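You operate a simulated robot arm through the tools that you are given. There is no shell and no other tool.

The job below is to be done with a simulated robot arm. You get a single attempt, and the scene is never put back.

TASK
Lay up a corner at the yellow fence: square, orange tube, then the white bracket.
Fine: blue square pushed to the fence, tube end to the fence and side to the square, each within 8 mm, bracket in the corner, leg toward the tube; the other tubes and brackets stay. Hands unhurt; nothing dropped, spilt, damaged or left on. Set down upright: white bracket.

The check looks at the end state, three seconds after you hand in, the way a careful person would. Anything else that was tipped, shoved, dropped, spilled or broken makes it a failure.

THE ROBOT
A 7-joint arm with a three-finger gripper, fixed in place. Base frame: the origin is on the floor under the middle of its stand, x ahead of it, y to its left, z up; the work surface is at about z = 800. Readings come in mm, rad, newtons and seconds.
It reaches about 1342 mm from its shoulder. Its first joint turns from -2.897 to 2.897 rad. Payload 2.69 kg.
The tool frame sits at the grasp point between the pads (the TCP): z along the fingers, y along the line on which they close. The tips reach 30 mm beyond it. The gripper opens to 128 mm; its body begins 117 mm behind the TCP.
Orientation is that of the tool frame in the base frame, as a unit quaternion [w, x, y, z]. With the fingers straight down and closing along the base's y, the tool's x points along the base's -x, its y along +y and its z along -z.

THE INTERFACE
- The arm moves only by the tool step_arm. Its argument "rows" is a list of rows, each a list of 3 entries, a list of its own where there are three numbers: the turn, a rotation vector about the tool's x, y, z in rad, then the shift along the tool's x, y, z in mm, then the finger opening in mm, from 0 to 128. In form: [[[rx, ry, rz], [dx, dy, dz], gripper], ...]. A call has 1 to 20 rows; each row shifts and turns the commanded pose from where the row before left it, along the tool's axes as they then stand. Each row takes 0.2 s and may step no farther than 50 mm and 0.15 rad from the row before; otherwise, or with a gripper value out of range, the whole call is refused. Where a pose cannot be reached the arm comes as near as it can. A force on the tool above 90 N (or 10 N above the force at the start of the call, whichever is more), or a blocked arm, ends the call early, and 0.2 s more pass. Each finger travels about 127 mm/s and halts on what it meets, pressing with about 28 N; the grip force reading is that of the motor and also rises with nothing between the fingers. The clock runs only during rows and for 0.2 s after the last one: add rows that do not move to give the fingers time. It gives the time, the measured TCP pose, the force on the tool (base axes), the opening and the grip force at its end, in the units of the frame above (readings bear some noise), with the torque about the TCP (base axes, N m) and any sound that the robot's microphone picked up.
- Cameras (640 x 400 px; columns grow to the right, rows downward): "scene" is fixed at [400, 649.5, 1508.5]; the picture's right is [-0.91, -0.42, 0.00], its down [-0.32, 0.69, -0.65] and it looks along [0.27, -0.59, -0.76] (base axes); focal length 374 px, centre (320, 200). "wrist" rides on the gripper at [58, 54, -131] in the tool frame; the picture's right is [-0.68, 0.74, 0.00], its down [-0.62, -0.57, -0.55] and it looks along [-0.40, -0.37, 0.84] (tool axes); focal length 234 px, centre (320, 200). There is no depth. A picture from a camera that has moved, and an enlarged one, comes with that camera's place and axes in the base frame and with its lens.
- grab_frame(camera): a new picture of that camera. The clock stands still meanwhile.
- lift_body(by): moves the trunk up (or, below 0, down) by that many mm; the arm rides with it, the base frame stays. It gives what a move gives, with no picture.
- zoom(camera, box): a new picture of the part [left, top, right, bottom] of that camera's present view, enlarged. The clock stands still meanwhile.
- hand_in(): hands the job in; it is judged then, once.

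Nothing tells you positions but the pictures and the camera data. Unless the task says otherwise, let go and move clear before handing in.

The tools are called as a command line: name --argument value ..., lists and objects as JSON in quotes. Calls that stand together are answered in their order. step_arm: Moves the arm, as the interface text tells. Its arguments: {"type":"object","properties":{"rows":{"type":"array","items":{"type":"array"}}},"required":["rows"]} The other tools are called the same way: lift_body (by) moves the trunk up or down; grab_frame (camera) takes a picture; zoom (camera, box) takes an enlarged picture of a part of a camera's view; hand_in () hands the job in.

At the start:

```text
time_s: 0.0
eef_pos: [737.9, 106.0, 1071.3]
tcp_rot: [0.0, 0.0, 1.0, 0.0]
force: [-0.1, 0.1, 0.3]
wrist_torque: [-0.01, 0.0, -0.03]
finger_gap: 127.8
finger_force: 0.0
trunk travel left (down, up): [-150.0, 200.0]
```

scene: 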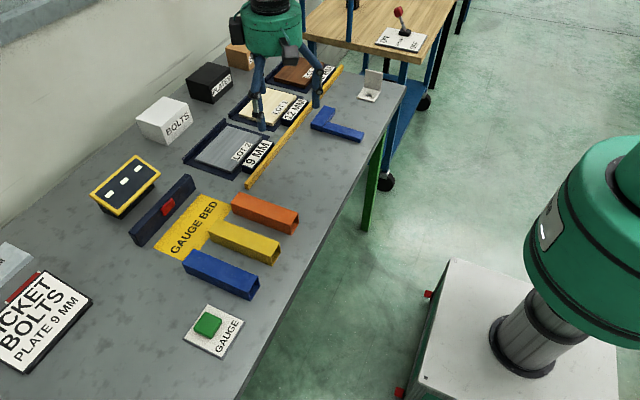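
wrist: 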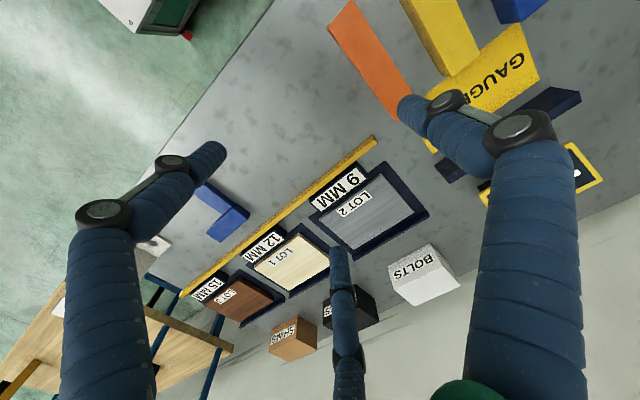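

I see a bench with a long yellow fence strip, a blue L-shaped square near it, three tubes (orange, yellow, blue) on a gauge bed, and a white bracket near the bench corner. I'll zoom in to take positions before moving anything.

zoom --camera "scene" --box '[220, 50, 420, 200]'

zoom --camera "scene" --box '[120, 160, 320, 310]'

zoom --camera "scene" --box '[300, 60, 410, 150]'

zoom --camera "wrist" --box '[140, 120, 400, 320]'

zoom --camera "scene" --box '[0, 230, 280, 400]'

```text
2.67 times, centred on (320, 125) of scene
camera zoom: at [400.0, 649.5, 1508.5], right [-0.91, -0.42, 0.0], down [-0.32, 0.69, -0.65], along [0.27, -0.59, -0.76], focal length 998 px, centre (320, 400)
```

zoom: 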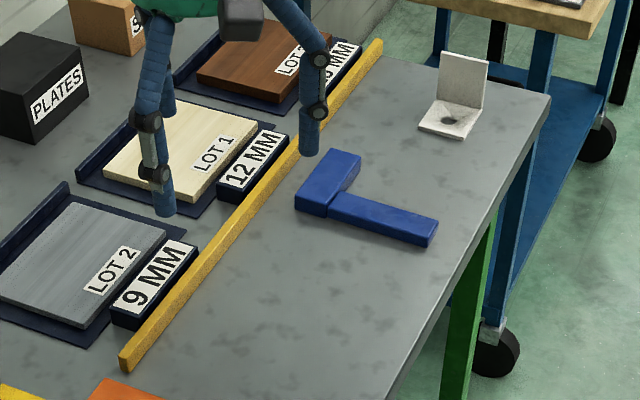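

```text
2.67 times, centred on (220, 235) of scene
camera zoom: at [400.0, 649.5, 1508.5], right [-0.91, -0.42, 0.0], down [-0.32, 0.69, -0.65], along [0.27, -0.59, -0.76], focal length 998 px, centre (587, 107)
```

zoom: 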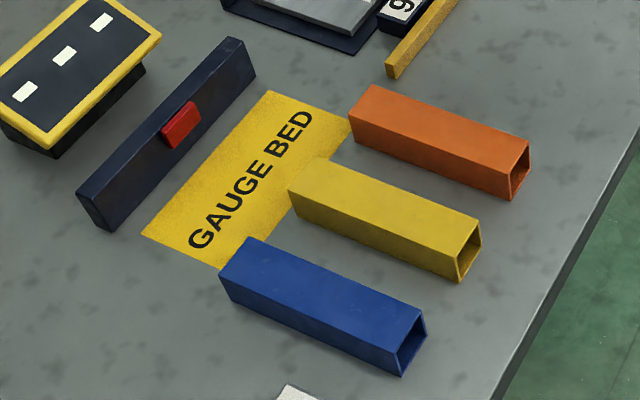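

```text
4.44 times, centred on (355, 105) of scene
camera zoom: at [400.0, 649.5, 1508.5], right [-0.91, -0.42, 0.0], down [-0.32, 0.69, -0.65], along [0.27, -0.59, -0.76], focal length 1663 px, centre (164, 622)
```

zoom: 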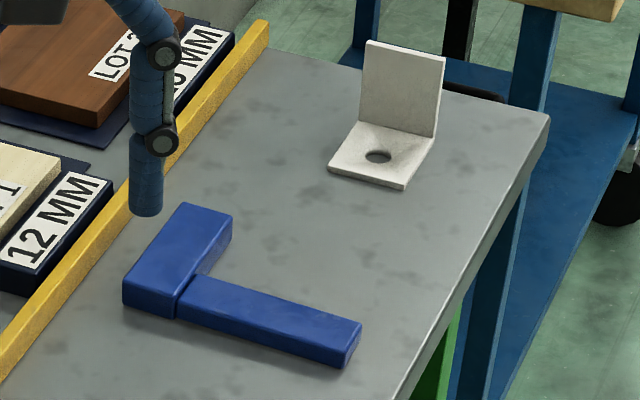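

```text
2.00 times, centred on (270, 220) of wrist
camera zoom: at [679.9, 159.9, 1202.5], right [0.68, 0.74, 0.0], down [0.62, -0.57, 0.55], along [0.4, -0.37, -0.84], focal length 468 px, centre (420, 160)
```

zoom: 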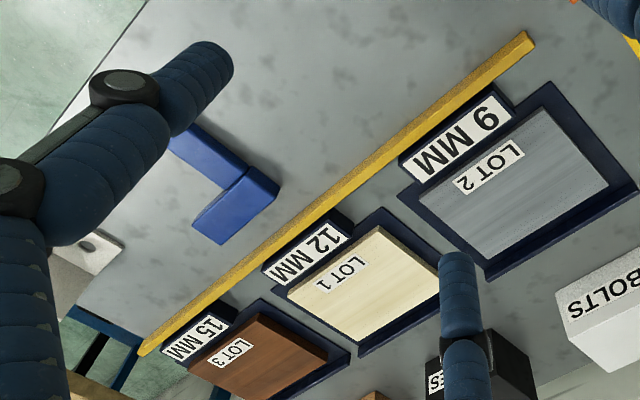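

```text
2.29 times, centred on (140, 315) of scene
camera zoom: at [400.0, 649.5, 1508.5], right [-0.91, -0.42, 0.0], down [-0.32, 0.69, -0.65], along [0.27, -0.59, -0.76], focal length 855 px, centre (731, -63)
```

zoom: 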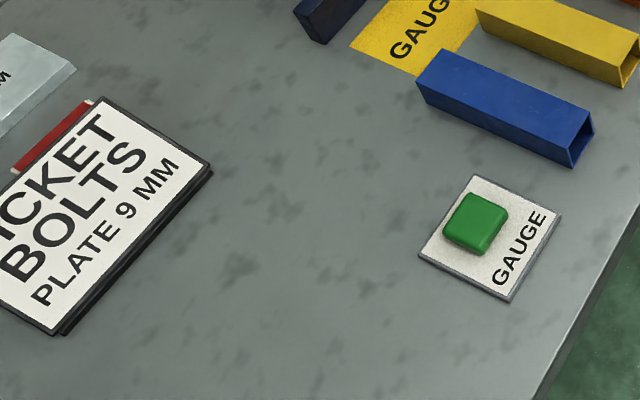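

Fence face looks to be near x≈822 running along y, the square about 30 mm short of it, the orange tube near (745, 206), and the white bracket near (693, -380). First I test how the three fingers close while still high above the bench.

step_arm --rows '[[[0, 0, 0], [0, 0, 0], 60], [[0, 0, 0], [0, 0, 0], 60], [[0, 0, 0], [0, 0, 0], 60]]'

grab_frame --camera "wrist"

zoom --camera "scene" --box '[200, 0, 360, 140]'

```text
time_s: 0.8
eef_pos: [738.0, 107.5, 1072.7]
tcp_rot: [0.0, -0.001, 1.0, 0.0]
force: [-0.5, -0.4, -0.1]
wrist_torque: [-0.04, 0.02, 0.01]
finger_gap: 59.9
finger_force: 0.1
trunk travel left (down, up): [-150.0, 200.0]
```

```text
taken
camera wrist: at [680.0, 159.8, 1202.5], right [0.68, 0.74, 0.0], down [0.62, -0.56, 0.55], along [0.4, -0.37, -0.84], focal length 234 px, centre (320, 200)
```

wrist: 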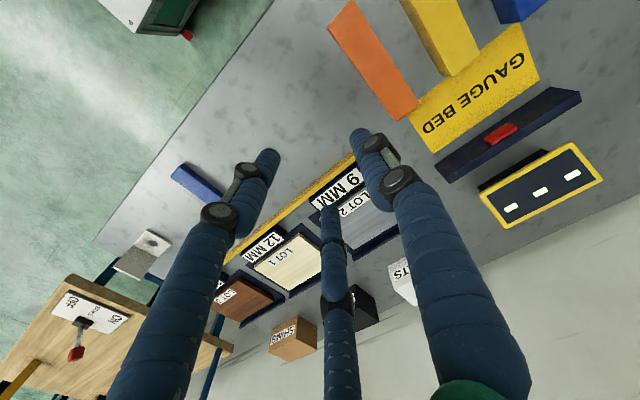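

```text
2.86 times, centred on (280, 70) of scene
camera zoom: at [400.0, 649.5, 1508.5], right [-0.91, -0.42, 0.0], down [-0.32, 0.69, -0.65], along [0.27, -0.59, -0.76], focal length 1069 px, centre (434, 571)
```

zoom: 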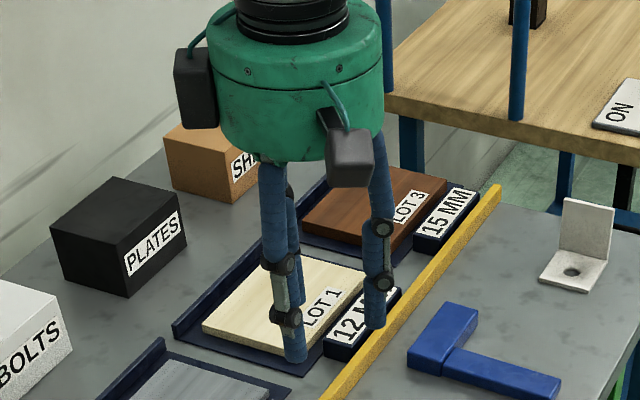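

The fingers are a three-jaw set at 120° (one at tool +y, two at tool −y ±x), closing radially. I'll move above the inside of the blue square with the fingers closed and look at the square and fence from closer up.

step_arm --rows '[[[0, 0, 0], [3.3, -42, 10], 20], [[0, 0, 0], [3.3, -42, 10], 0], [[0, 0, 0], [3.3, -42, 10], 0], [[0, 0, 0], [3.3, -42, 10], 0], [[0, 0, 0], [3.3, -42, 10], 0], [[0, 0, 0], [3.3, -42, 10], 0], [[0, 0, 0], [3.3, -42, 10], 0], [[0, 0, 0], [0, 0, 0], 0], [[0, 0, 0], [0, 0, 0], 0]]'

grab_frame --camera "wrist"

grab_frame --camera "scene"

```text
time_s: 2.8
eef_pos: [711.9, -189.5, 1001.9]
tcp_rot: [0.0, 0.001, 1.0, 0.0]
force: [0.0, 0.5, 0.0]
wrist_torque: [-0.01, 0.0, -0.02]
finger_gap: 1.7
finger_force: 27.6
trunk travel left (down, up): [-150.0, 200.0]
```

```text
taken
camera wrist: at [653.8, -135.7, 1131.6], right [0.68, 0.74, 0.0], down [0.62, -0.56, 0.55], along [0.4, -0.37, -0.84], focal length 234 px, centre (320, 200)
```

wrist: 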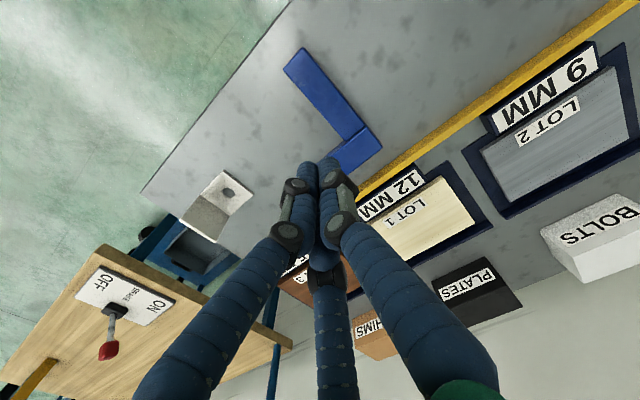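

```text
taken
```

scene: 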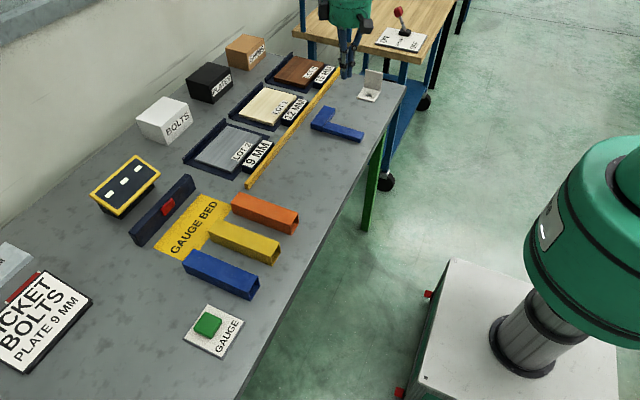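

The fingers close into a tight cluster and the square, fence and bracket are all in view from the wrist. I'll zoom to refine their positions.

zoom --camera "wrist" --box '[260, 20, 460, 200]'

zoom --camera "wrist" --box '[140, 120, 300, 280]'

zoom --camera "scene" --box '[290, 20, 410, 150]'

```text
2.22 times, centred on (360, 110) of wrist
camera zoom: at [653.8, -135.7, 1131.6], right [0.68, 0.74, 0.0], down [0.62, -0.56, 0.55], along [0.4, -0.37, -0.84], focal length 520 px, centre (231, 400)
```

zoom: 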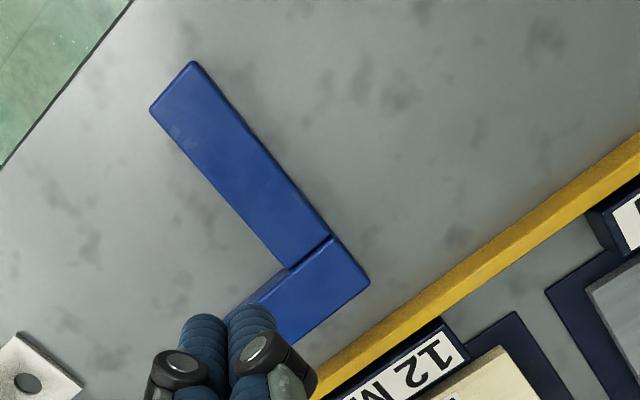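

```text
2.50 times, centred on (220, 200) of wrist
camera zoom: at [653.8, -135.7, 1131.6], right [0.68, 0.74, 0.0], down [0.62, -0.56, 0.55], along [0.4, -0.37, -0.84], focal length 585 px, centre (570, 200)
```

zoom: 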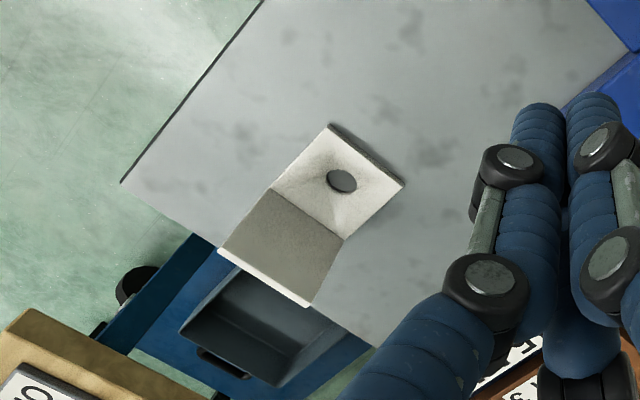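

```text
3.08 times, centred on (350, 85) of scene
camera zoom: at [400.0, 649.5, 1508.5], right [-0.91, -0.42, 0.0], down [-0.32, 0.69, -0.65], along [0.27, -0.59, -0.76], focal length 1151 px, centre (228, 554)
```

zoom: 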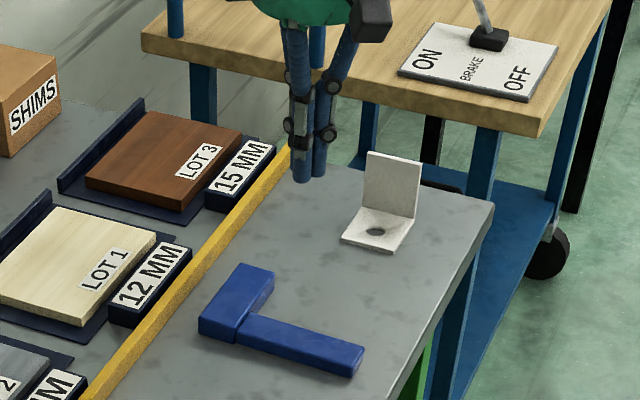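

I'll zoom tighter on the fence edge and square corner in both cameras to settle the gap between them.

zoom --camera "scene" --box '[270, 90, 350, 140]'

zoom --camera "wrist" --box '[340, 90, 420, 140]'

zoom --camera "scene" --box '[220, 150, 300, 200]'

```text
8.00 times, centred on (310, 115) of scene
camera zoom: at [400.0, 649.5, 1508.5], right [-0.91, -0.42, 0.0], down [-0.32, 0.69, -0.65], along [0.27, -0.59, -0.76], focal length 2993 px, centre (400, 880)
```

zoom: 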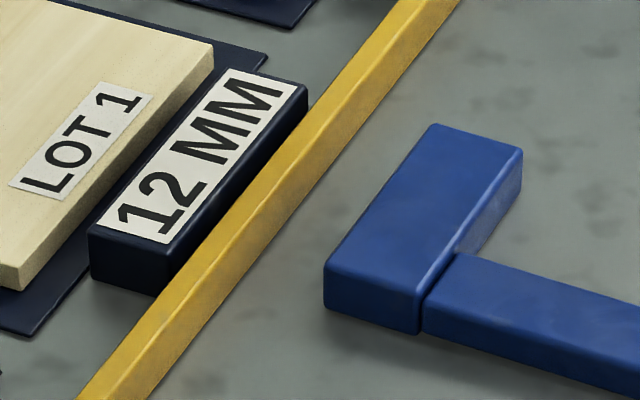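

```text
8.00 times, centred on (380, 115) of wrist
camera zoom: at [653.8, -135.7, 1131.6], right [0.68, 0.74, 0.0], down [0.62, -0.56, 0.55], along [0.4, -0.37, -0.84], focal length 1873 px, centre (-160, 880)
```

zoom: 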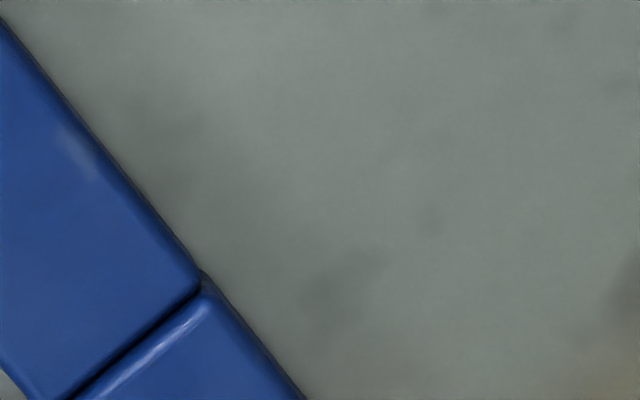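

```text
8.00 times, centred on (260, 175) of scene
camera zoom: at [400.0, 649.5, 1508.5], right [-0.91, -0.42, 0.0], down [-0.32, 0.69, -0.65], along [0.27, -0.59, -0.76], focal length 2993 px, centre (800, 400)
```

zoom: 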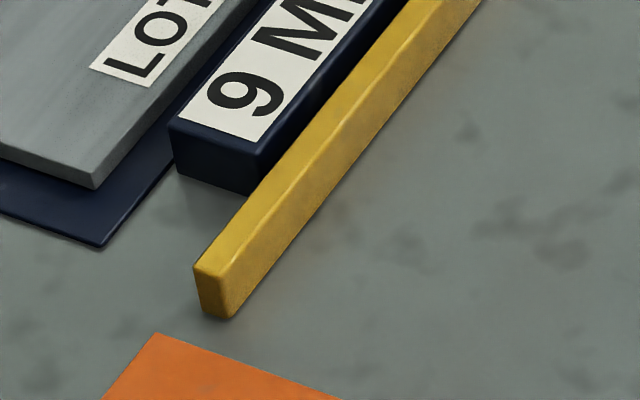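

The stock sits about 37–40 mm short of the fence, blade outer side near y≈-147. I'll turn the tool 45° so one finger points into the square's inner corner, near its centre of mass, and drop partway for a closer look.

step_arm --rows '[[[0, 0, 0], [7, -16.5, 30], 0], [[0, 0, 0.131], [0, 0, 20], 0], [[0, 0, 0.131], [0, 0, 20], 0], [[0, 0, 0.131], [0, 0, 16], 0], [[0, 0, 0.131], [0, 0, 16], 0], [[0, 0, 0.131], [0, 0, 0], 0], [[0, 0, 0.131], [0, 0, 0], 0], [[0, 0, 0], [0, 0, 0], 0], [[0, 0, 0], [0, 0, 0], 0]]'

grab_frame --camera "wrist"

zoom --camera "scene" --box '[270, 40, 410, 150]'

```text
time_s: 4.8
eef_pos: [708.2, -204.3, 899.1]
tcp_rot: [0.0, 0.382, 0.924, 0.001]
force: [-0.1, 0.6, 0.8]
wrist_torque: [-0.01, 0.02, 0.01]
finger_gap: 2.1
finger_force: 28.5
trunk travel left (down, up): [-150.0, 200.0]
```

```text
taken
camera wrist: at [705.1, -125.2, 1030.5], right [1.0, 0.04, 0.0], down [0.03, -0.84, 0.55], along [0.02, -0.55, -0.84], focal length 234 px, centre (320, 200)
```

wrist: 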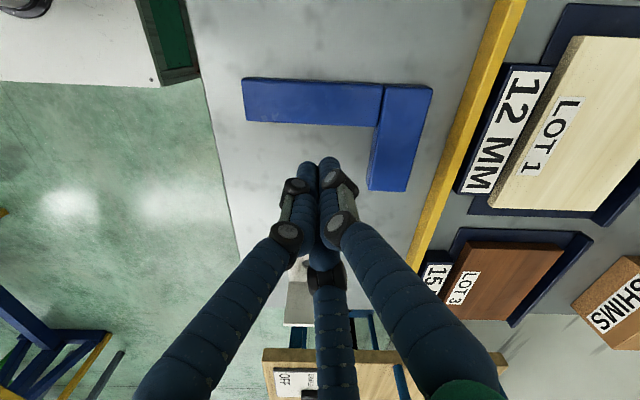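

```text
3.64 times, centred on (340, 95) of scene
camera zoom: at [400.0, 649.5, 1508.5], right [-0.91, -0.42, 0.0], down [-0.32, 0.69, -0.65], along [0.27, -0.59, -0.76], focal length 1360 px, centre (247, 582)
```

zoom: 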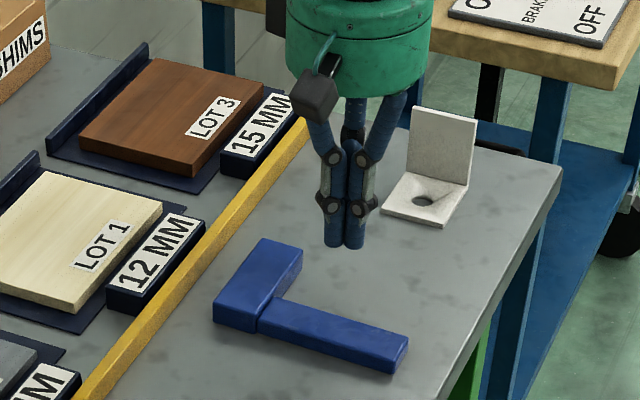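

This is a clean view of the square and fence. I'll zoom in to measure the inner corner and fence face.

zoom --camera "wrist" --box '[230, 40, 530, 230]'

```text
2.11 times, centred on (380, 135) of wrist
camera zoom: at [705.1, -125.2, 1030.5], right [1.0, 0.04, 0.0], down [0.03, -0.84, 0.55], along [0.02, -0.55, -0.84], focal length 493 px, centre (194, 337)
```

zoom: 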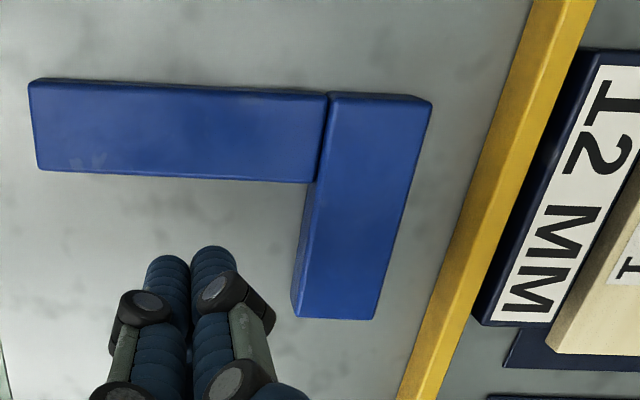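

Wrist measurements give: stock outer face x≈799, inner face x≈759, blade inner side y≈-182, fence face x≈836, so the square needs about 37 mm. I'll lower into the inner corner and then push +x.

step_arm --rows '[[[0, 0, 0], [2.8, 2.8, 20], 0], [[0, 0, 0], [0, 0, 20], 0], [[0, 0, 0], [0, 0, 15], 0], [[0, 0, 0], [0, 0, 8], 0], [[0, 0, 0], [0, 0, 0], 0]]'

zoom --camera "wrist" --box '[200, 0, 520, 200]'

zoom --camera "scene" --box '[290, 70, 390, 150]'

```text
time_s: 6.0
eef_pos: [706.8, -200.6, 837.9]
tcp_rot: [-0.001, 0.383, 0.924, 0.0]
force: [-0.3, -0.5, 0.4]
wrist_torque: [-0.01, 0.04, 0.03]
finger_gap: 2.1
finger_force: 28.2
trunk travel left (down, up): [-150.0, 200.0]
```

```text
2.00 times, centred on (360, 100) of wrist
camera zoom: at [705.0, -120.8, 968.5], right [1.0, 0.04, 0.0], down [0.04, -0.84, 0.55], along [0.02, -0.55, -0.84], focal length 468 px, centre (240, 400)
```

zoom: 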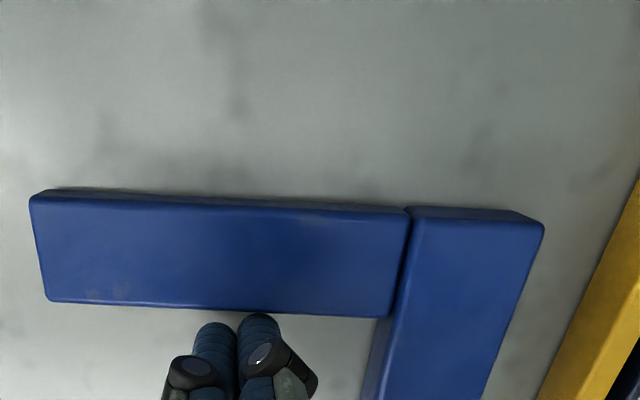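

```text
5.00 times, centred on (340, 110) of scene
camera zoom: at [400.0, 649.5, 1508.5], right [-0.91, -0.42, 0.0], down [-0.32, 0.69, -0.65], along [0.27, -0.59, -0.76], focal length 1871 px, centre (220, 650)
```

zoom: 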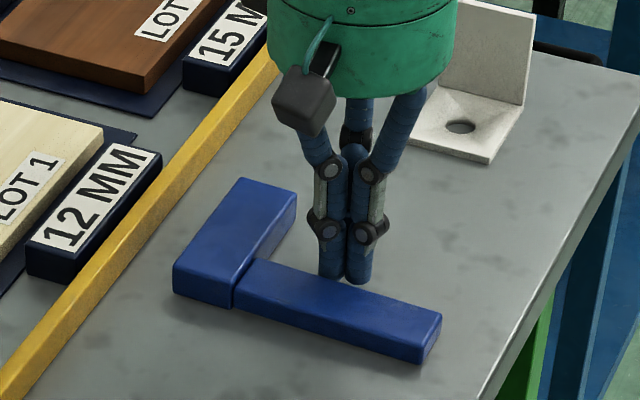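

The tips sit low inside the corner with a small clearance to the blade. I'll ease 3 mm away from the blade and advance +x to contact, then push gently toward the fence.

step_arm --rows '[[[0, 0, 0], [-9.2, 5.0, 0], 0], [[0, 0, 0], [-7.07, 7.07, 0], 0], [[0, 0, 0], [-7.07, 7.07, 0], 0], [[0, 0, 0], [-3.5, 3.5, 0], 0], [[0, 0, 0], [-3.5, 3.5, 0], 0], [[0, 0, 0], [-3.5, 3.5, 0], 0], [[0, 0, 0], [-3.5, 3.5, 0], 0], [[0, 0, 0], [-3.5, 3.5, 0], 0], [[0, 0, 0], [-3.5, 3.5, 0], 0]]'

grab_frame --camera "wrist"

zoom --camera "scene" --box '[290, 70, 390, 150]'

```text
time_s: 8.0
eef_pos: [765.9, -203.4, 837.1]
tcp_rot: [0.0, 0.383, 0.924, 0.0]
force: [-0.6, 0.7, -0.6]
wrist_torque: [0.01, 0.04, -0.01]
finger_gap: 2.2
finger_force: 28.3
trunk travel left (down, up): [-150.0, 200.0]
```

```text
taken
camera wrist: at [763.5, -124.2, 966.9], right [1.0, 0.04, 0.0], down [0.04, -0.84, 0.55], along [0.02, -0.55, -0.84], focal length 234 px, centre (320, 200)
```

wrist: 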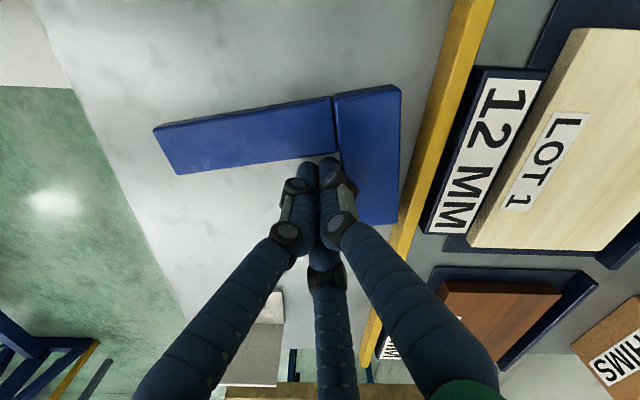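

```text
5.00 times, centred on (340, 110) of scene
camera zoom: at [400.0, 649.5, 1508.5], right [-0.91, -0.42, 0.0], down [-0.32, 0.69, -0.65], along [0.27, -0.59, -0.76], focal length 1871 px, centre (220, 650)
```

zoom: 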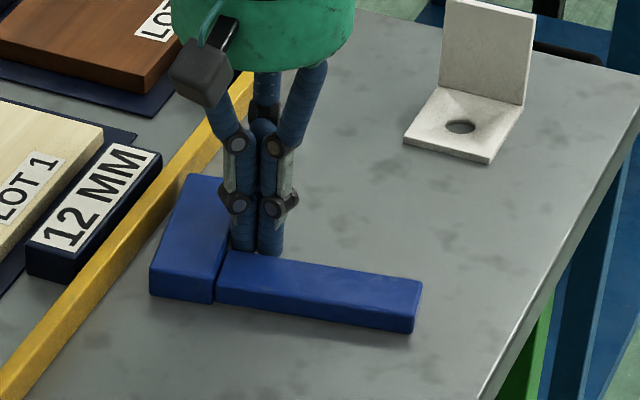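

The square is sliding and has yawed several degrees; its far stock corner is close to the fence. I'll keep pushing slowly so the fence squares it up, watching the force.

step_arm --rows '[[[0, 0, 0], [-2.8, 2.8, 0], 0], [[0, 0, 0], [-2.8, 2.8, 0], 0], [[0, 0, 0], [-2.1, 2.1, 0], 0]]'

grab_frame --camera "wrist"

```text
time_s: 8.8
eef_pos: [779.7, -204.0, 837.4]
tcp_rot: [0.0, 0.383, 0.924, 0.0]
force: [-1.7, -0.7, 0.0]
wrist_torque: [-0.01, 0.03, 0.01]
finger_gap: 2.3
finger_force: 28.0
trunk travel left (down, up): [-150.0, 200.0]
```

```text
taken
camera wrist: at [775.6, -124.0, 968.0], right [1.0, 0.04, 0.0], down [0.04, -0.84, 0.55], along [0.02, -0.55, -0.84], focal length 234 px, centre (320, 200)
```

wrist: 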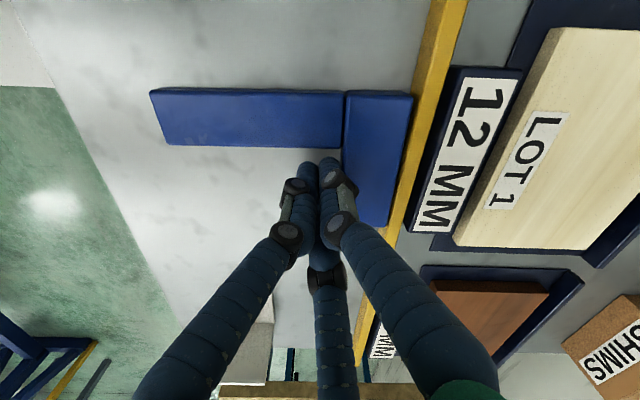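

The square has straightened against the fence and a hairline gap may remain at the near end. I'll nudge a few more millimetres in small steps while watching the force.

step_arm --rows '[[[0, 0, 0], [-1.4, 1.4, 0], 0], [[0, 0, 0], [-1.0, 1.0, 0], 0], [[0, 0, 0], [0, 0, 0], 0]]'

zoom --camera "wrist" --box '[320, 70, 460, 250]'

zoom --camera "scene" --box '[270, 80, 390, 150]'

```text
time_s: 9.6
eef_pos: [780.7, -201.9, 837.6]
tcp_rot: [-0.001, 0.383, 0.924, 0.0]
force: [-19.1, 1.2, 5.3]
wrist_torque: [0.09, 0.28, 0.17]
finger_gap: 2.1
finger_force: 28.2
trunk travel left (down, up): [-150.0, 200.0]
```

```text
2.22 times, centred on (390, 160) of wrist
camera zoom: at [778.3, -124.1, 967.4], right [1.0, 0.04, 0.0], down [0.04, -0.84, 0.55], along [0.02, -0.55, -0.84], focal length 520 px, centre (164, 289)
```

zoom: 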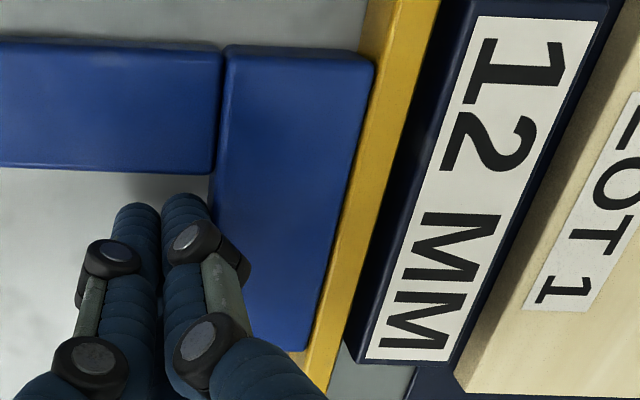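

```text
5.33 times, centred on (330, 115) of scene
camera zoom: at [400.0, 649.5, 1508.5], right [-0.91, -0.42, 0.0], down [-0.32, 0.69, -0.65], along [0.27, -0.59, -0.76], focal length 1995 px, centre (267, 653)
```

zoom: 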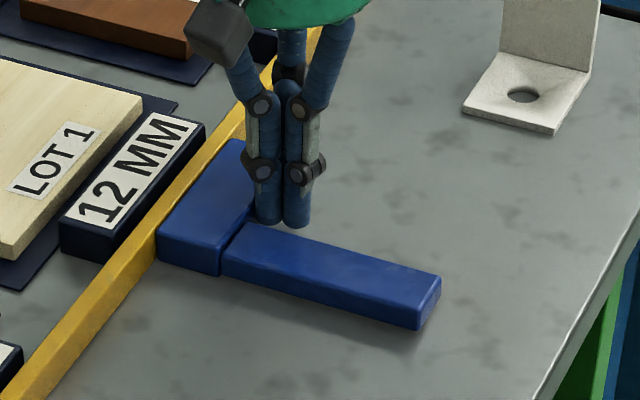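

The square is flush to the fence (19 N contact). I'll back straight off, lift, and look at it from above.

step_arm --rows '[[[0, 0, 0], [3.5, -3.5, 0], 0], [[0, 0, 0], [7.07, -7.07, 0], 0], [[0, 0, 0], [5, -9, 0], 0], [[0, 0, 0], [0, 0, -40], 0], [[0, 0, 0], [0, 0, -45], 0], [[0, 0, 0], [0, 0, -45], 0], [[0, 0, 0], [0, 0, 0], 0]]'

grab_frame --camera "wrist"

zoom --camera "scene" --box '[270, 80, 390, 150]'

```text
time_s: 11.2
eef_pos: [757.1, -202.7, 967.0]
tcp_rot: [0.0, 0.382, 0.924, 0.0]
force: [-0.3, 0.0, -0.1]
wrist_torque: [0.0, -0.03, -0.04]
finger_gap: 2.2
finger_force: 28.0
trunk travel left (down, up): [-150.0, 200.0]
```

```text
taken
camera wrist: at [754.7, -124.3, 1096.9], right [1.0, 0.04, 0.0], down [0.04, -0.84, 0.55], along [0.02, -0.55, -0.84], focal length 234 px, centre (320, 200)
```

wrist: 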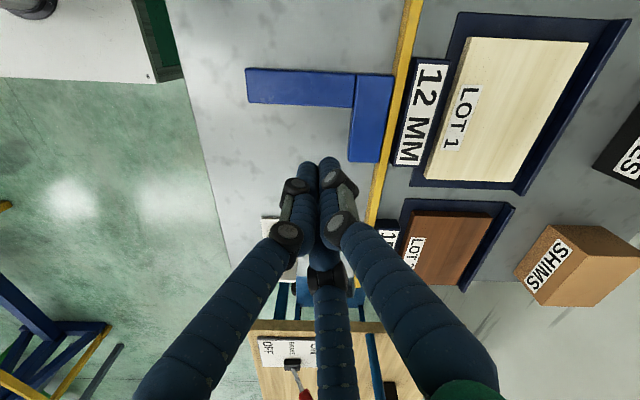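

```text
5.33 times, centred on (330, 115) of scene
camera zoom: at [400.0, 649.5, 1508.5], right [-0.91, -0.42, 0.0], down [-0.32, 0.69, -0.65], along [0.27, -0.59, -0.76], focal length 1995 px, centre (267, 653)
```

zoom: 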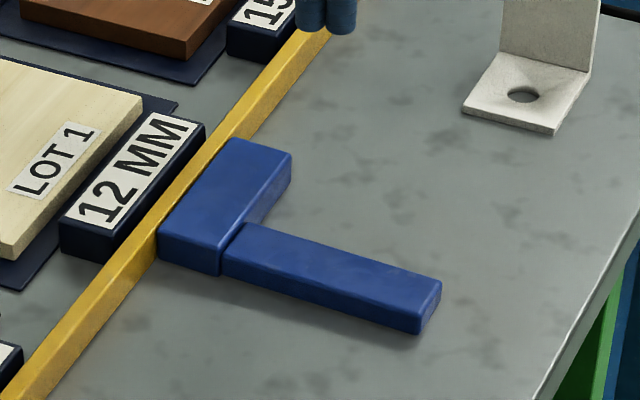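

The square is set: blade outer side at y≈-146, stock on the fence at x≈836. Now I turn the tool back and travel to near the orange tube to measure it.

step_arm --rows '[[[0, 0, -0.131], [0, 0, -10], 0], [[0, 0, -0.131], [0, 0, -10], 0], [[0, 0, -0.131], [0, 0, 0], 0], [[0, 0, -0.131], [0, 0, 0], 0], [[0, 0, -0.131], [0, 0, 0], 0], [[0, 0, -0.13], [0, 0, 0], 0], [[0, 0, 0], [1.5, 43.75, 0], 60], [[0, 0, 0], [1.5, 43.75, 0], 96], [[0, 0, 0], [1.5, 43.75, 0], 96], [[0, 0, 0], [1.5, 43.75, 0], 96], [[0, 0, 0], [1.5, 43.75, 0], 96], [[0, 0, 0], [1.5, 43.75, 0], 96], [[0, 0, 0], [1.5, 43.75, 0], 96], [[0, 0, 0], [1.5, 43.75, 0], 96], [[0, 0, 0], [0, 0, 0], 96], [[0, 0, 0], [0, 0, 0], 96]]'

grab_frame --camera "wrist"

grab_frame --camera "scene"

```text
time_s: 14.6
eef_pos: [748.2, 143.9, 983.7]
tcp_rot: [0.0, -0.001, 1.0, 0.0]
force: [0.4, 0.0, 0.2]
wrist_torque: [0.0, -0.04, 0.02]
finger_gap: 96.0
finger_force: 0.1
trunk travel left (down, up): [-150.0, 200.0]
```

```text
taken
camera wrist: at [689.5, 197.7, 1113.8], right [0.68, 0.74, 0.0], down [0.62, -0.57, 0.55], along [0.4, -0.37, -0.84], focal length 234 px, centre (320, 200)
```

wrist: 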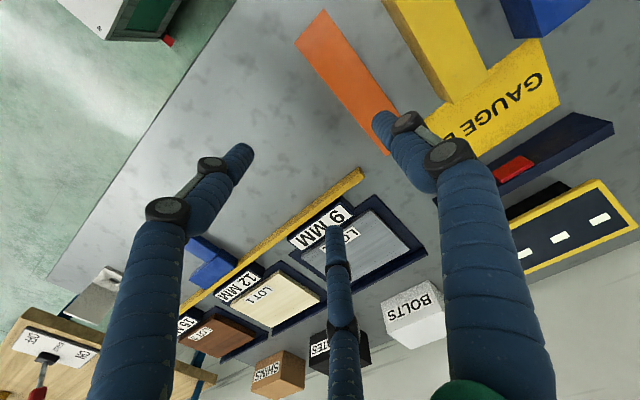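

```text
taken
```

scene: 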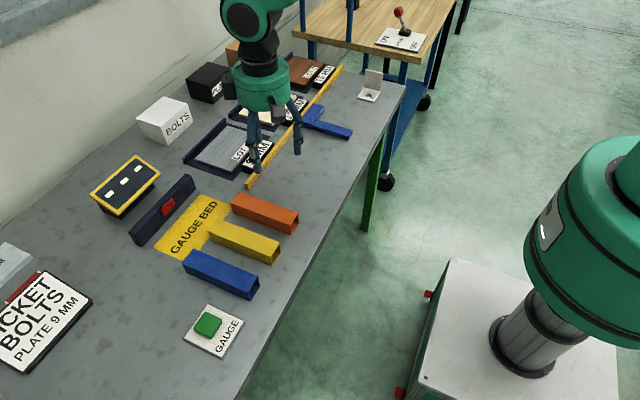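

zoom --camera "wrist" --box '[280, 0, 480, 170]'

zoom --camera "scene" --box '[200, 140, 320, 270]'

```text
2.35 times, centred on (380, 85) of wrist
camera zoom: at [689.5, 197.7, 1113.8], right [0.68, 0.74, 0.0], down [0.62, -0.57, 0.55], along [0.4, -0.37, -0.84], focal length 551 px, centre (179, 471)
```

zoom: 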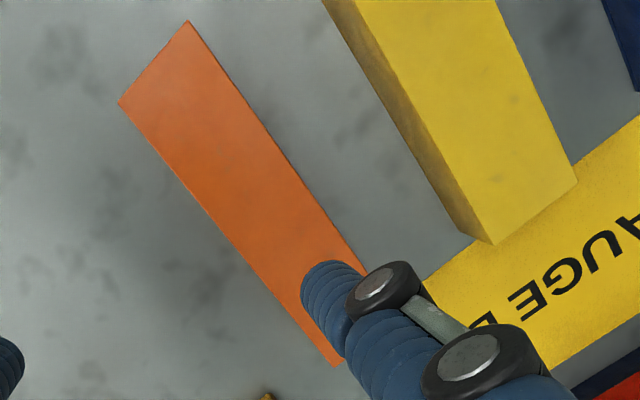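

```text
3.08 times, centred on (260, 205) of scene
camera zoom: at [400.0, 649.5, 1508.5], right [-0.91, -0.42, 0.0], down [-0.32, 0.69, -0.65], along [0.27, -0.59, -0.76], focal length 1151 px, centre (505, 185)
```

zoom: 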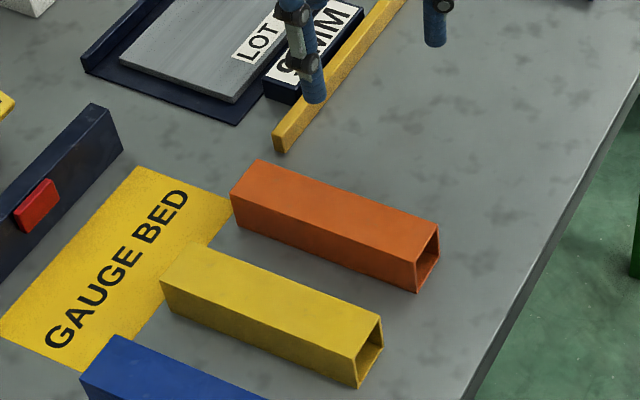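

The orange tube measures about 40 × 40 × 160 mm, spanning x≈670–828 and y≈181–220, aligned with the axes. I'll straddle it with the fingers open to 96 mm (staying clear of the yellow tube at y≥270) and descend.

step_arm --rows '[[[0, 0, 0], [3, 24, 0], 96], [[0, 0, 0], [3, 23, 0], 96], [[0, 0, 0], [0, 0, 40], 96], [[0, 0, 0], [0, 0, 25], 96], [[0, 0, 0], [0, 0, 0], 96]]'

grab_frame --camera "wrist"

zoom --camera "scene" --box '[200, 110, 320, 250]'

```text
time_s: 15.8
eef_pos: [738.5, 189.8, 921.5]
tcp_rot: [0.001, 0.0, 1.0, 0.0]
force: [0.5, 0.1, -0.5]
wrist_torque: [0.03, 0.03, -0.03]
finger_gap: 95.9
finger_force: 0.1
trunk travel left (down, up): [-150.0, 200.0]
```

```text
taken
camera wrist: at [680.7, 244.5, 1052.5], right [0.68, 0.74, 0.0], down [0.62, -0.57, 0.55], along [0.4, -0.37, -0.84], focal length 234 px, centre (320, 200)
```

wrist: 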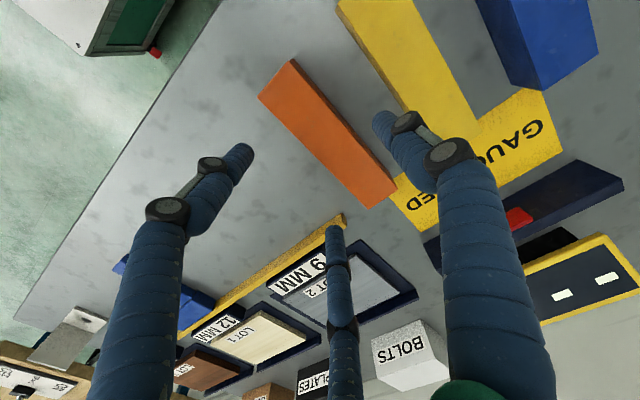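

```text
2.86 times, centred on (260, 180) of scene
camera zoom: at [400.0, 649.5, 1508.5], right [-0.91, -0.42, 0.0], down [-0.32, 0.69, -0.65], along [0.27, -0.59, -0.76], focal length 1069 px, centre (491, 257)
```

zoom: 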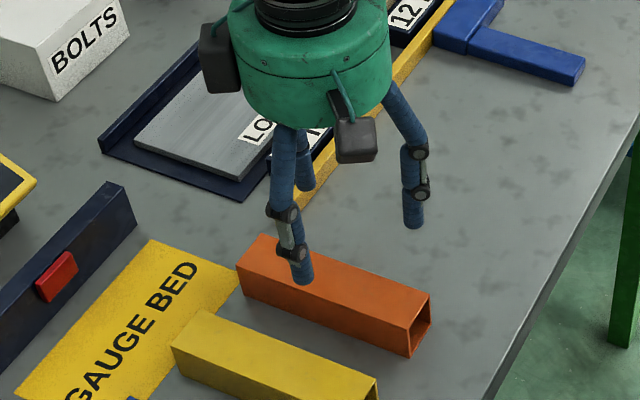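

Finger positions straddle the tube cleanly: single finger between orange and yellow, pair on the fence side. Descending to grip height.

step_arm --rows '[[[0, 0, 0], [-3, 1, 30], 96], [[0, 0, 0], [0, 0, 30], 96], [[0, 0, 0], [0, 0, 24], 96], [[0, 0, 0], [0, 0, 0], 96]]'

grab_frame --camera "wrist"

zoom --camera "scene" --box '[200, 130, 320, 260]'

```text
time_s: 16.8
eef_pos: [743.4, 193.0, 837.6]
tcp_rot: [0.0, 0.0, 1.0, 0.0]
force: [0.1, 0.2, -0.5]
wrist_torque: [0.02, 0.03, 0.01]
finger_gap: 95.9
finger_force: 0.0
trunk travel left (down, up): [-150.0, 200.0]
```

```text
taken
camera wrist: at [685.1, 246.5, 968.5], right [0.68, 0.74, 0.0], down [0.62, -0.57, 0.55], along [0.4, -0.37, -0.84], focal length 234 px, centre (320, 200)
```

wrist: 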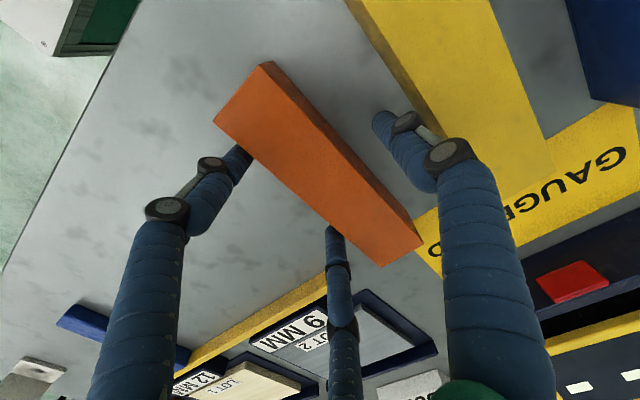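

```text
3.08 times, centred on (260, 195) of scene
camera zoom: at [400.0, 649.5, 1508.5], right [-0.91, -0.42, 0.0], down [-0.32, 0.69, -0.65], along [0.27, -0.59, -0.76], focal length 1151 px, centre (505, 215)
```

zoom: 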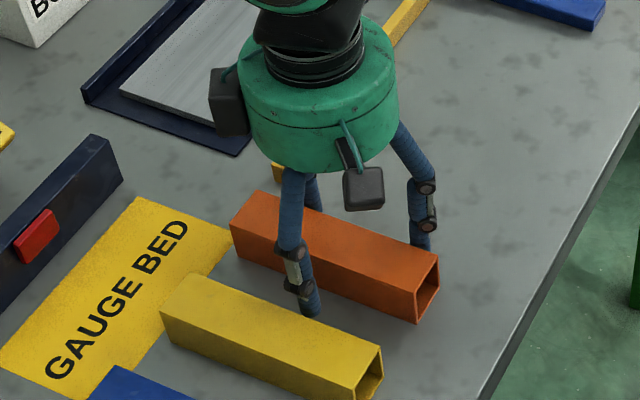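

All three tips are beside the tube without touching anything. Closing gradually.

step_arm --rows '[[[0, 0, 0], [0, 0, 0], 84], [[0, 0, 0], [0, 0, 0], 74], [[0, 0, 0], [0, 0, 0], 66], [[0, 0, 0], [0, 0, 0], 60], [[0, 0, 0], [0, 0, 0], 54], [[0, 0, 0], [0, 0, 0], 50], [[0, 0, 0], [0, 0, 0], 50]]'

grab_frame --camera "wrist"

zoom --camera "scene" --box '[200, 130, 320, 260]'

```text
time_s: 18.4
eef_pos: [742.5, 192.4, 838.9]
tcp_rot: [0.0, 0.0, 1.0, 0.0]
force: [1.4, -1.0, 3.2]
wrist_torque: [0.06, -0.01, 0.04]
finger_gap: 57.3
finger_force: 27.8
trunk travel left (down, up): [-150.0, 200.0]
```

```text
taken
camera wrist: at [685.1, 246.4, 969.1], right [0.68, 0.74, 0.0], down [0.62, -0.57, 0.55], along [0.4, -0.37, -0.84], focal length 234 px, centre (320, 200)
```

wrist: 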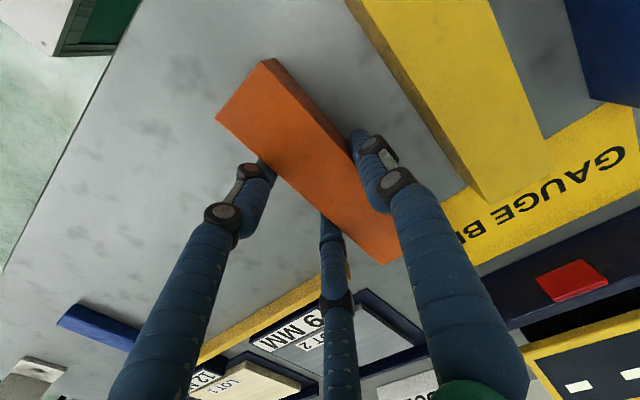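

```text
3.08 times, centred on (260, 195) of scene
camera zoom: at [400.0, 649.5, 1508.5], right [-0.91, -0.42, 0.0], down [-0.32, 0.69, -0.65], along [0.27, -0.59, -0.76], focal length 1151 px, centre (505, 215)
```

zoom: 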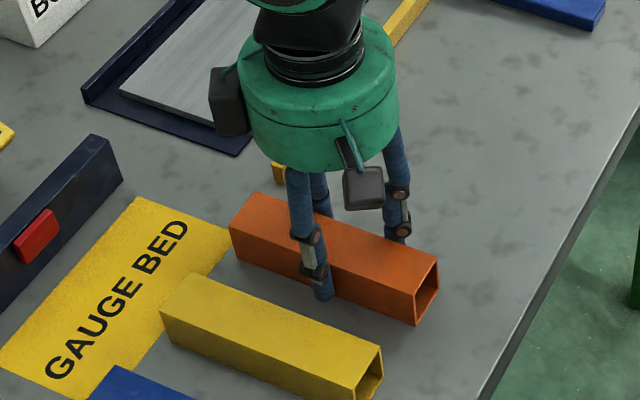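

The grip holds at 57 mm with the tube still straight. I'll lift just 6 mm to test the grip and draw back slightly from the fence.

step_arm --rows '[[[0, 0, 0], [0, 0, -3], 50], [[0, 0, 0], [0, 0, -4], 50], [[0, 0, 0], [4, 0, 0], 50], [[0, 0, 0], [4, 0, 0], 50], [[0, 0, 0], [0, 0, 0], 50]]'

grab_frame --camera "wrist"

zoom --camera "scene" --box '[200, 130, 320, 260]'

```text
time_s: 19.6
eef_pos: [734.6, 193.1, 845.6]
tcp_rot: [0.0, 0.001, 1.0, 0.0]
force: [0.1, -0.1, -3.5]
wrist_torque: [-0.02, 0.0, -0.01]
finger_gap: 57.4
finger_force: 28.0
trunk travel left (down, up): [-150.0, 200.0]
```

```text
taken
camera wrist: at [676.7, 246.1, 975.8], right [0.68, 0.74, 0.0], down [0.62, -0.57, 0.55], along [0.4, -0.37, -0.84], focal length 234 px, centre (320, 200)
```

wrist: 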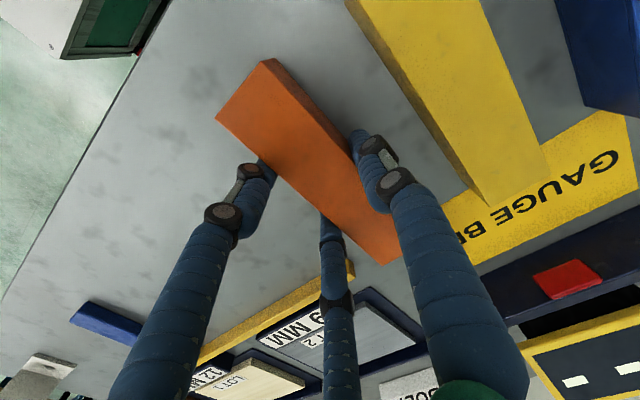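

```text
3.08 times, centred on (260, 195) of scene
camera zoom: at [400.0, 649.5, 1508.5], right [-0.91, -0.42, 0.0], down [-0.32, 0.69, -0.65], along [0.27, -0.59, -0.76], focal length 1151 px, centre (505, 215)
```

zoom: 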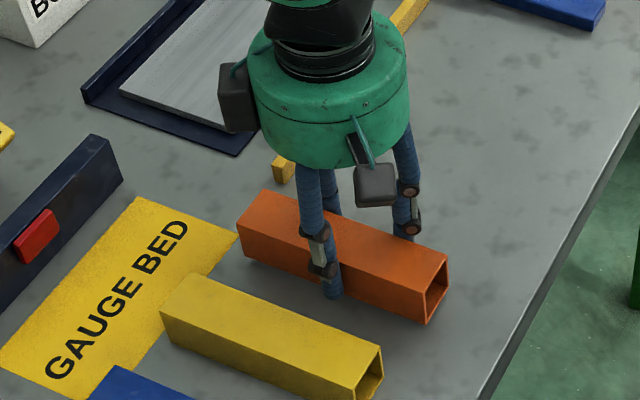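

The grip is secure (about 3.5 N of weight, tube level). I'll carry it low along the fence to about 30 mm short of the square's blade.

step_arm --rows '[[[0, 0, 0], [0, -10, -5], 50], [[0, 0, 0], [0, -25, 0], 50], [[0, 0, 0], [0, -25, 0], 50], [[0, 0, 0], [0, -25, 0], 50], [[0, 0, 0], [0, -25, 0], 50], [[0, 0, 0], [0, -25, 0], 50], [[0, 0, 0], [0, -25, 0], 50], [[0, 0, 0], [0, -25, 0], 50], [[0, 0, 0], [0, -25, 0], 50], [[0, 0, 0], [0, -25, 0], 50], [[0, 0, 0], [0, -25, 0], 50], [[0, 0, 0], [0, -20, 0], 50], [[0, 0, 0], [0, -15, 0], 50], [[0, 0, 0], [0, 0, 0], 50]]'

grab_frame --camera "wrist"

zoom --camera "scene" --box '[230, 60, 380, 190]'

```text
time_s: 22.6
eef_pos: [735.0, -100.9, 847.6]
tcp_rot: [0.001, 0.0, 1.0, 0.0]
force: [0.1, 0.0, -3.6]
wrist_torque: [-0.02, 0.03, -0.02]
finger_gap: 57.4
finger_force: 28.6
trunk travel left (down, up): [-150.0, 200.0]
```

```text
taken
camera wrist: at [676.8, -46.8, 977.5], right [0.68, 0.74, 0.0], down [0.62, -0.57, 0.55], along [0.4, -0.37, -0.84], focal length 234 px, centre (320, 200)
```

wrist: 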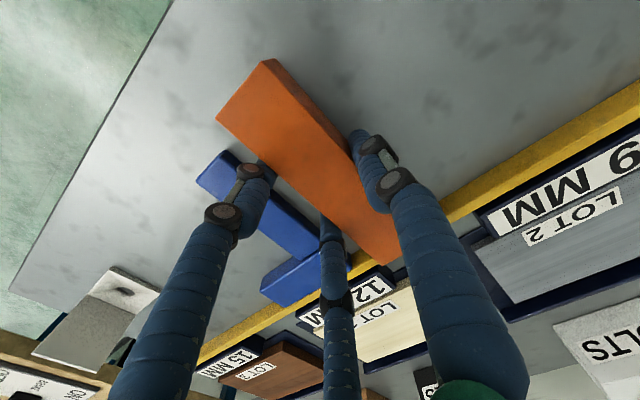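

```text
3.08 times, centred on (305, 125) of scene
camera zoom: at [400.0, 649.5, 1508.5], right [-0.91, -0.42, 0.0], down [-0.32, 0.69, -0.65], along [0.27, -0.59, -0.76], focal length 1151 px, centre (366, 431)
```

zoom: 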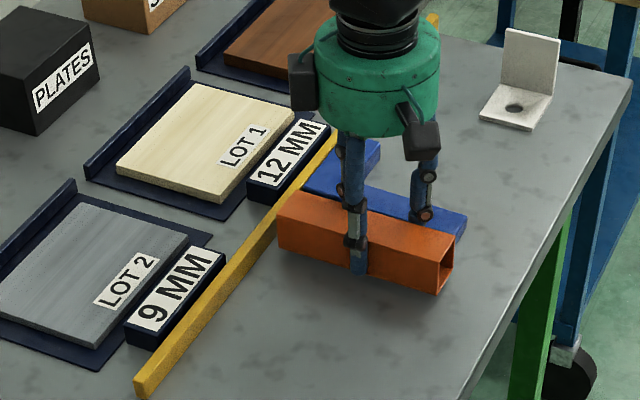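

The tube is alongside the blade with room for the fingers. I'll set it down, open a little, raise the fingertips above the square's height, and regrip higher.

step_arm --rows '[[[0, 0, 0], [0, 0, 5], 50], [[0, 0, 0], [0, 0, 4], 50], [[0, 0, 0], [0, 0, 2], 50], [[0, 0, 0], [0, 0, 0], 50]]'

zoom --camera "scene" --box '[270, 90, 370, 170]'

```text
time_s: 23.6
eef_pos: [733.6, -100.3, 839.1]
tcp_rot: [0.002, 0.0, 1.0, 0.0]
force: [-1.6, 3.6, 7.8]
wrist_torque: [0.43, 0.48, -0.07]
finger_gap: 57.0
finger_force: 27.8
trunk travel left (down, up): [-150.0, 200.0]
```

```text
5.00 times, centred on (320, 130) of scene
camera zoom: at [400.0, 649.5, 1508.5], right [-0.91, -0.42, 0.0], down [-0.32, 0.69, -0.65], along [0.27, -0.59, -0.76], focal length 1871 px, centre (320, 550)
```

zoom: 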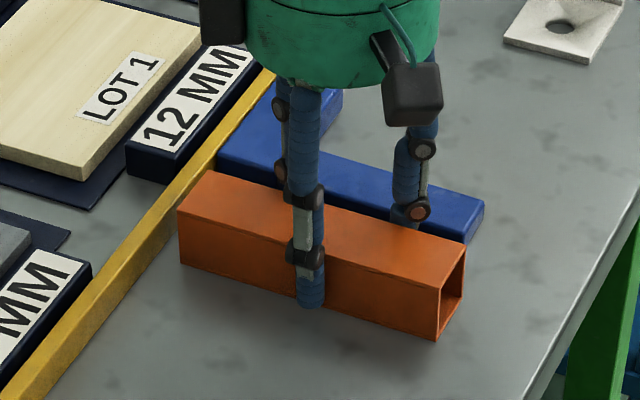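

The tube is down on the bench (force now upward). Opening, then raising and regripping high.

step_arm --rows '[[[0, 0, 0], [0, 0, 0], 60], [[0, 0, 0], [0, 0, 0], 70], [[0, 0, 0], [0, 0, 0], 74], [[0, 0, 0], [0, 0, -8], 74], [[0, 0, 0], [0, 0, -8], 74], [[0, 0, 0], [0, 0, 0], 74]]'

grab_frame --camera "wrist"

zoom --camera "scene" --box '[270, 90, 370, 170]'

```text
time_s: 25.0
eef_pos: [734.9, -102.2, 855.8]
tcp_rot: [0.0, -0.001, 1.0, 0.0]
force: [0.3, 0.0, -0.7]
wrist_torque: [0.0, 0.0, -0.01]
finger_gap: 74.1
finger_force: 0.0
trunk travel left (down, up): [-150.0, 200.0]
```

```text
taken
camera wrist: at [676.9, -49.5, 985.7], right [0.68, 0.74, 0.0], down [0.62, -0.57, 0.55], along [0.4, -0.37, -0.84], focal length 234 px, centre (320, 200)
```

wrist: 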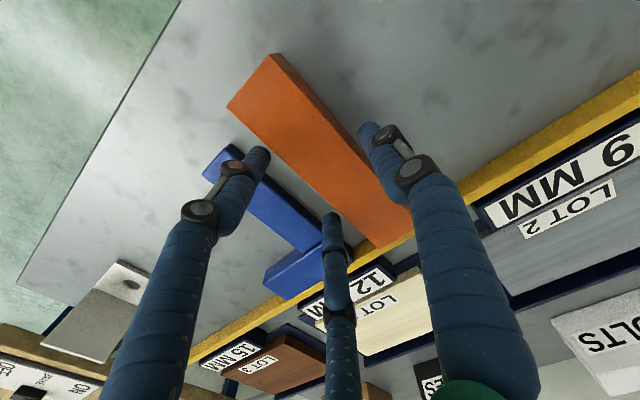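

```text
5.00 times, centred on (320, 130) of scene
camera zoom: at [400.0, 649.5, 1508.5], right [-0.91, -0.42, 0.0], down [-0.32, 0.69, -0.65], along [0.27, -0.59, -0.76], focal length 1871 px, centre (320, 550)
```

zoom: 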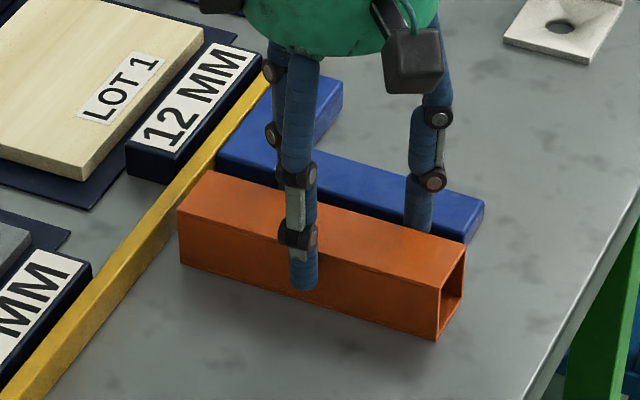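

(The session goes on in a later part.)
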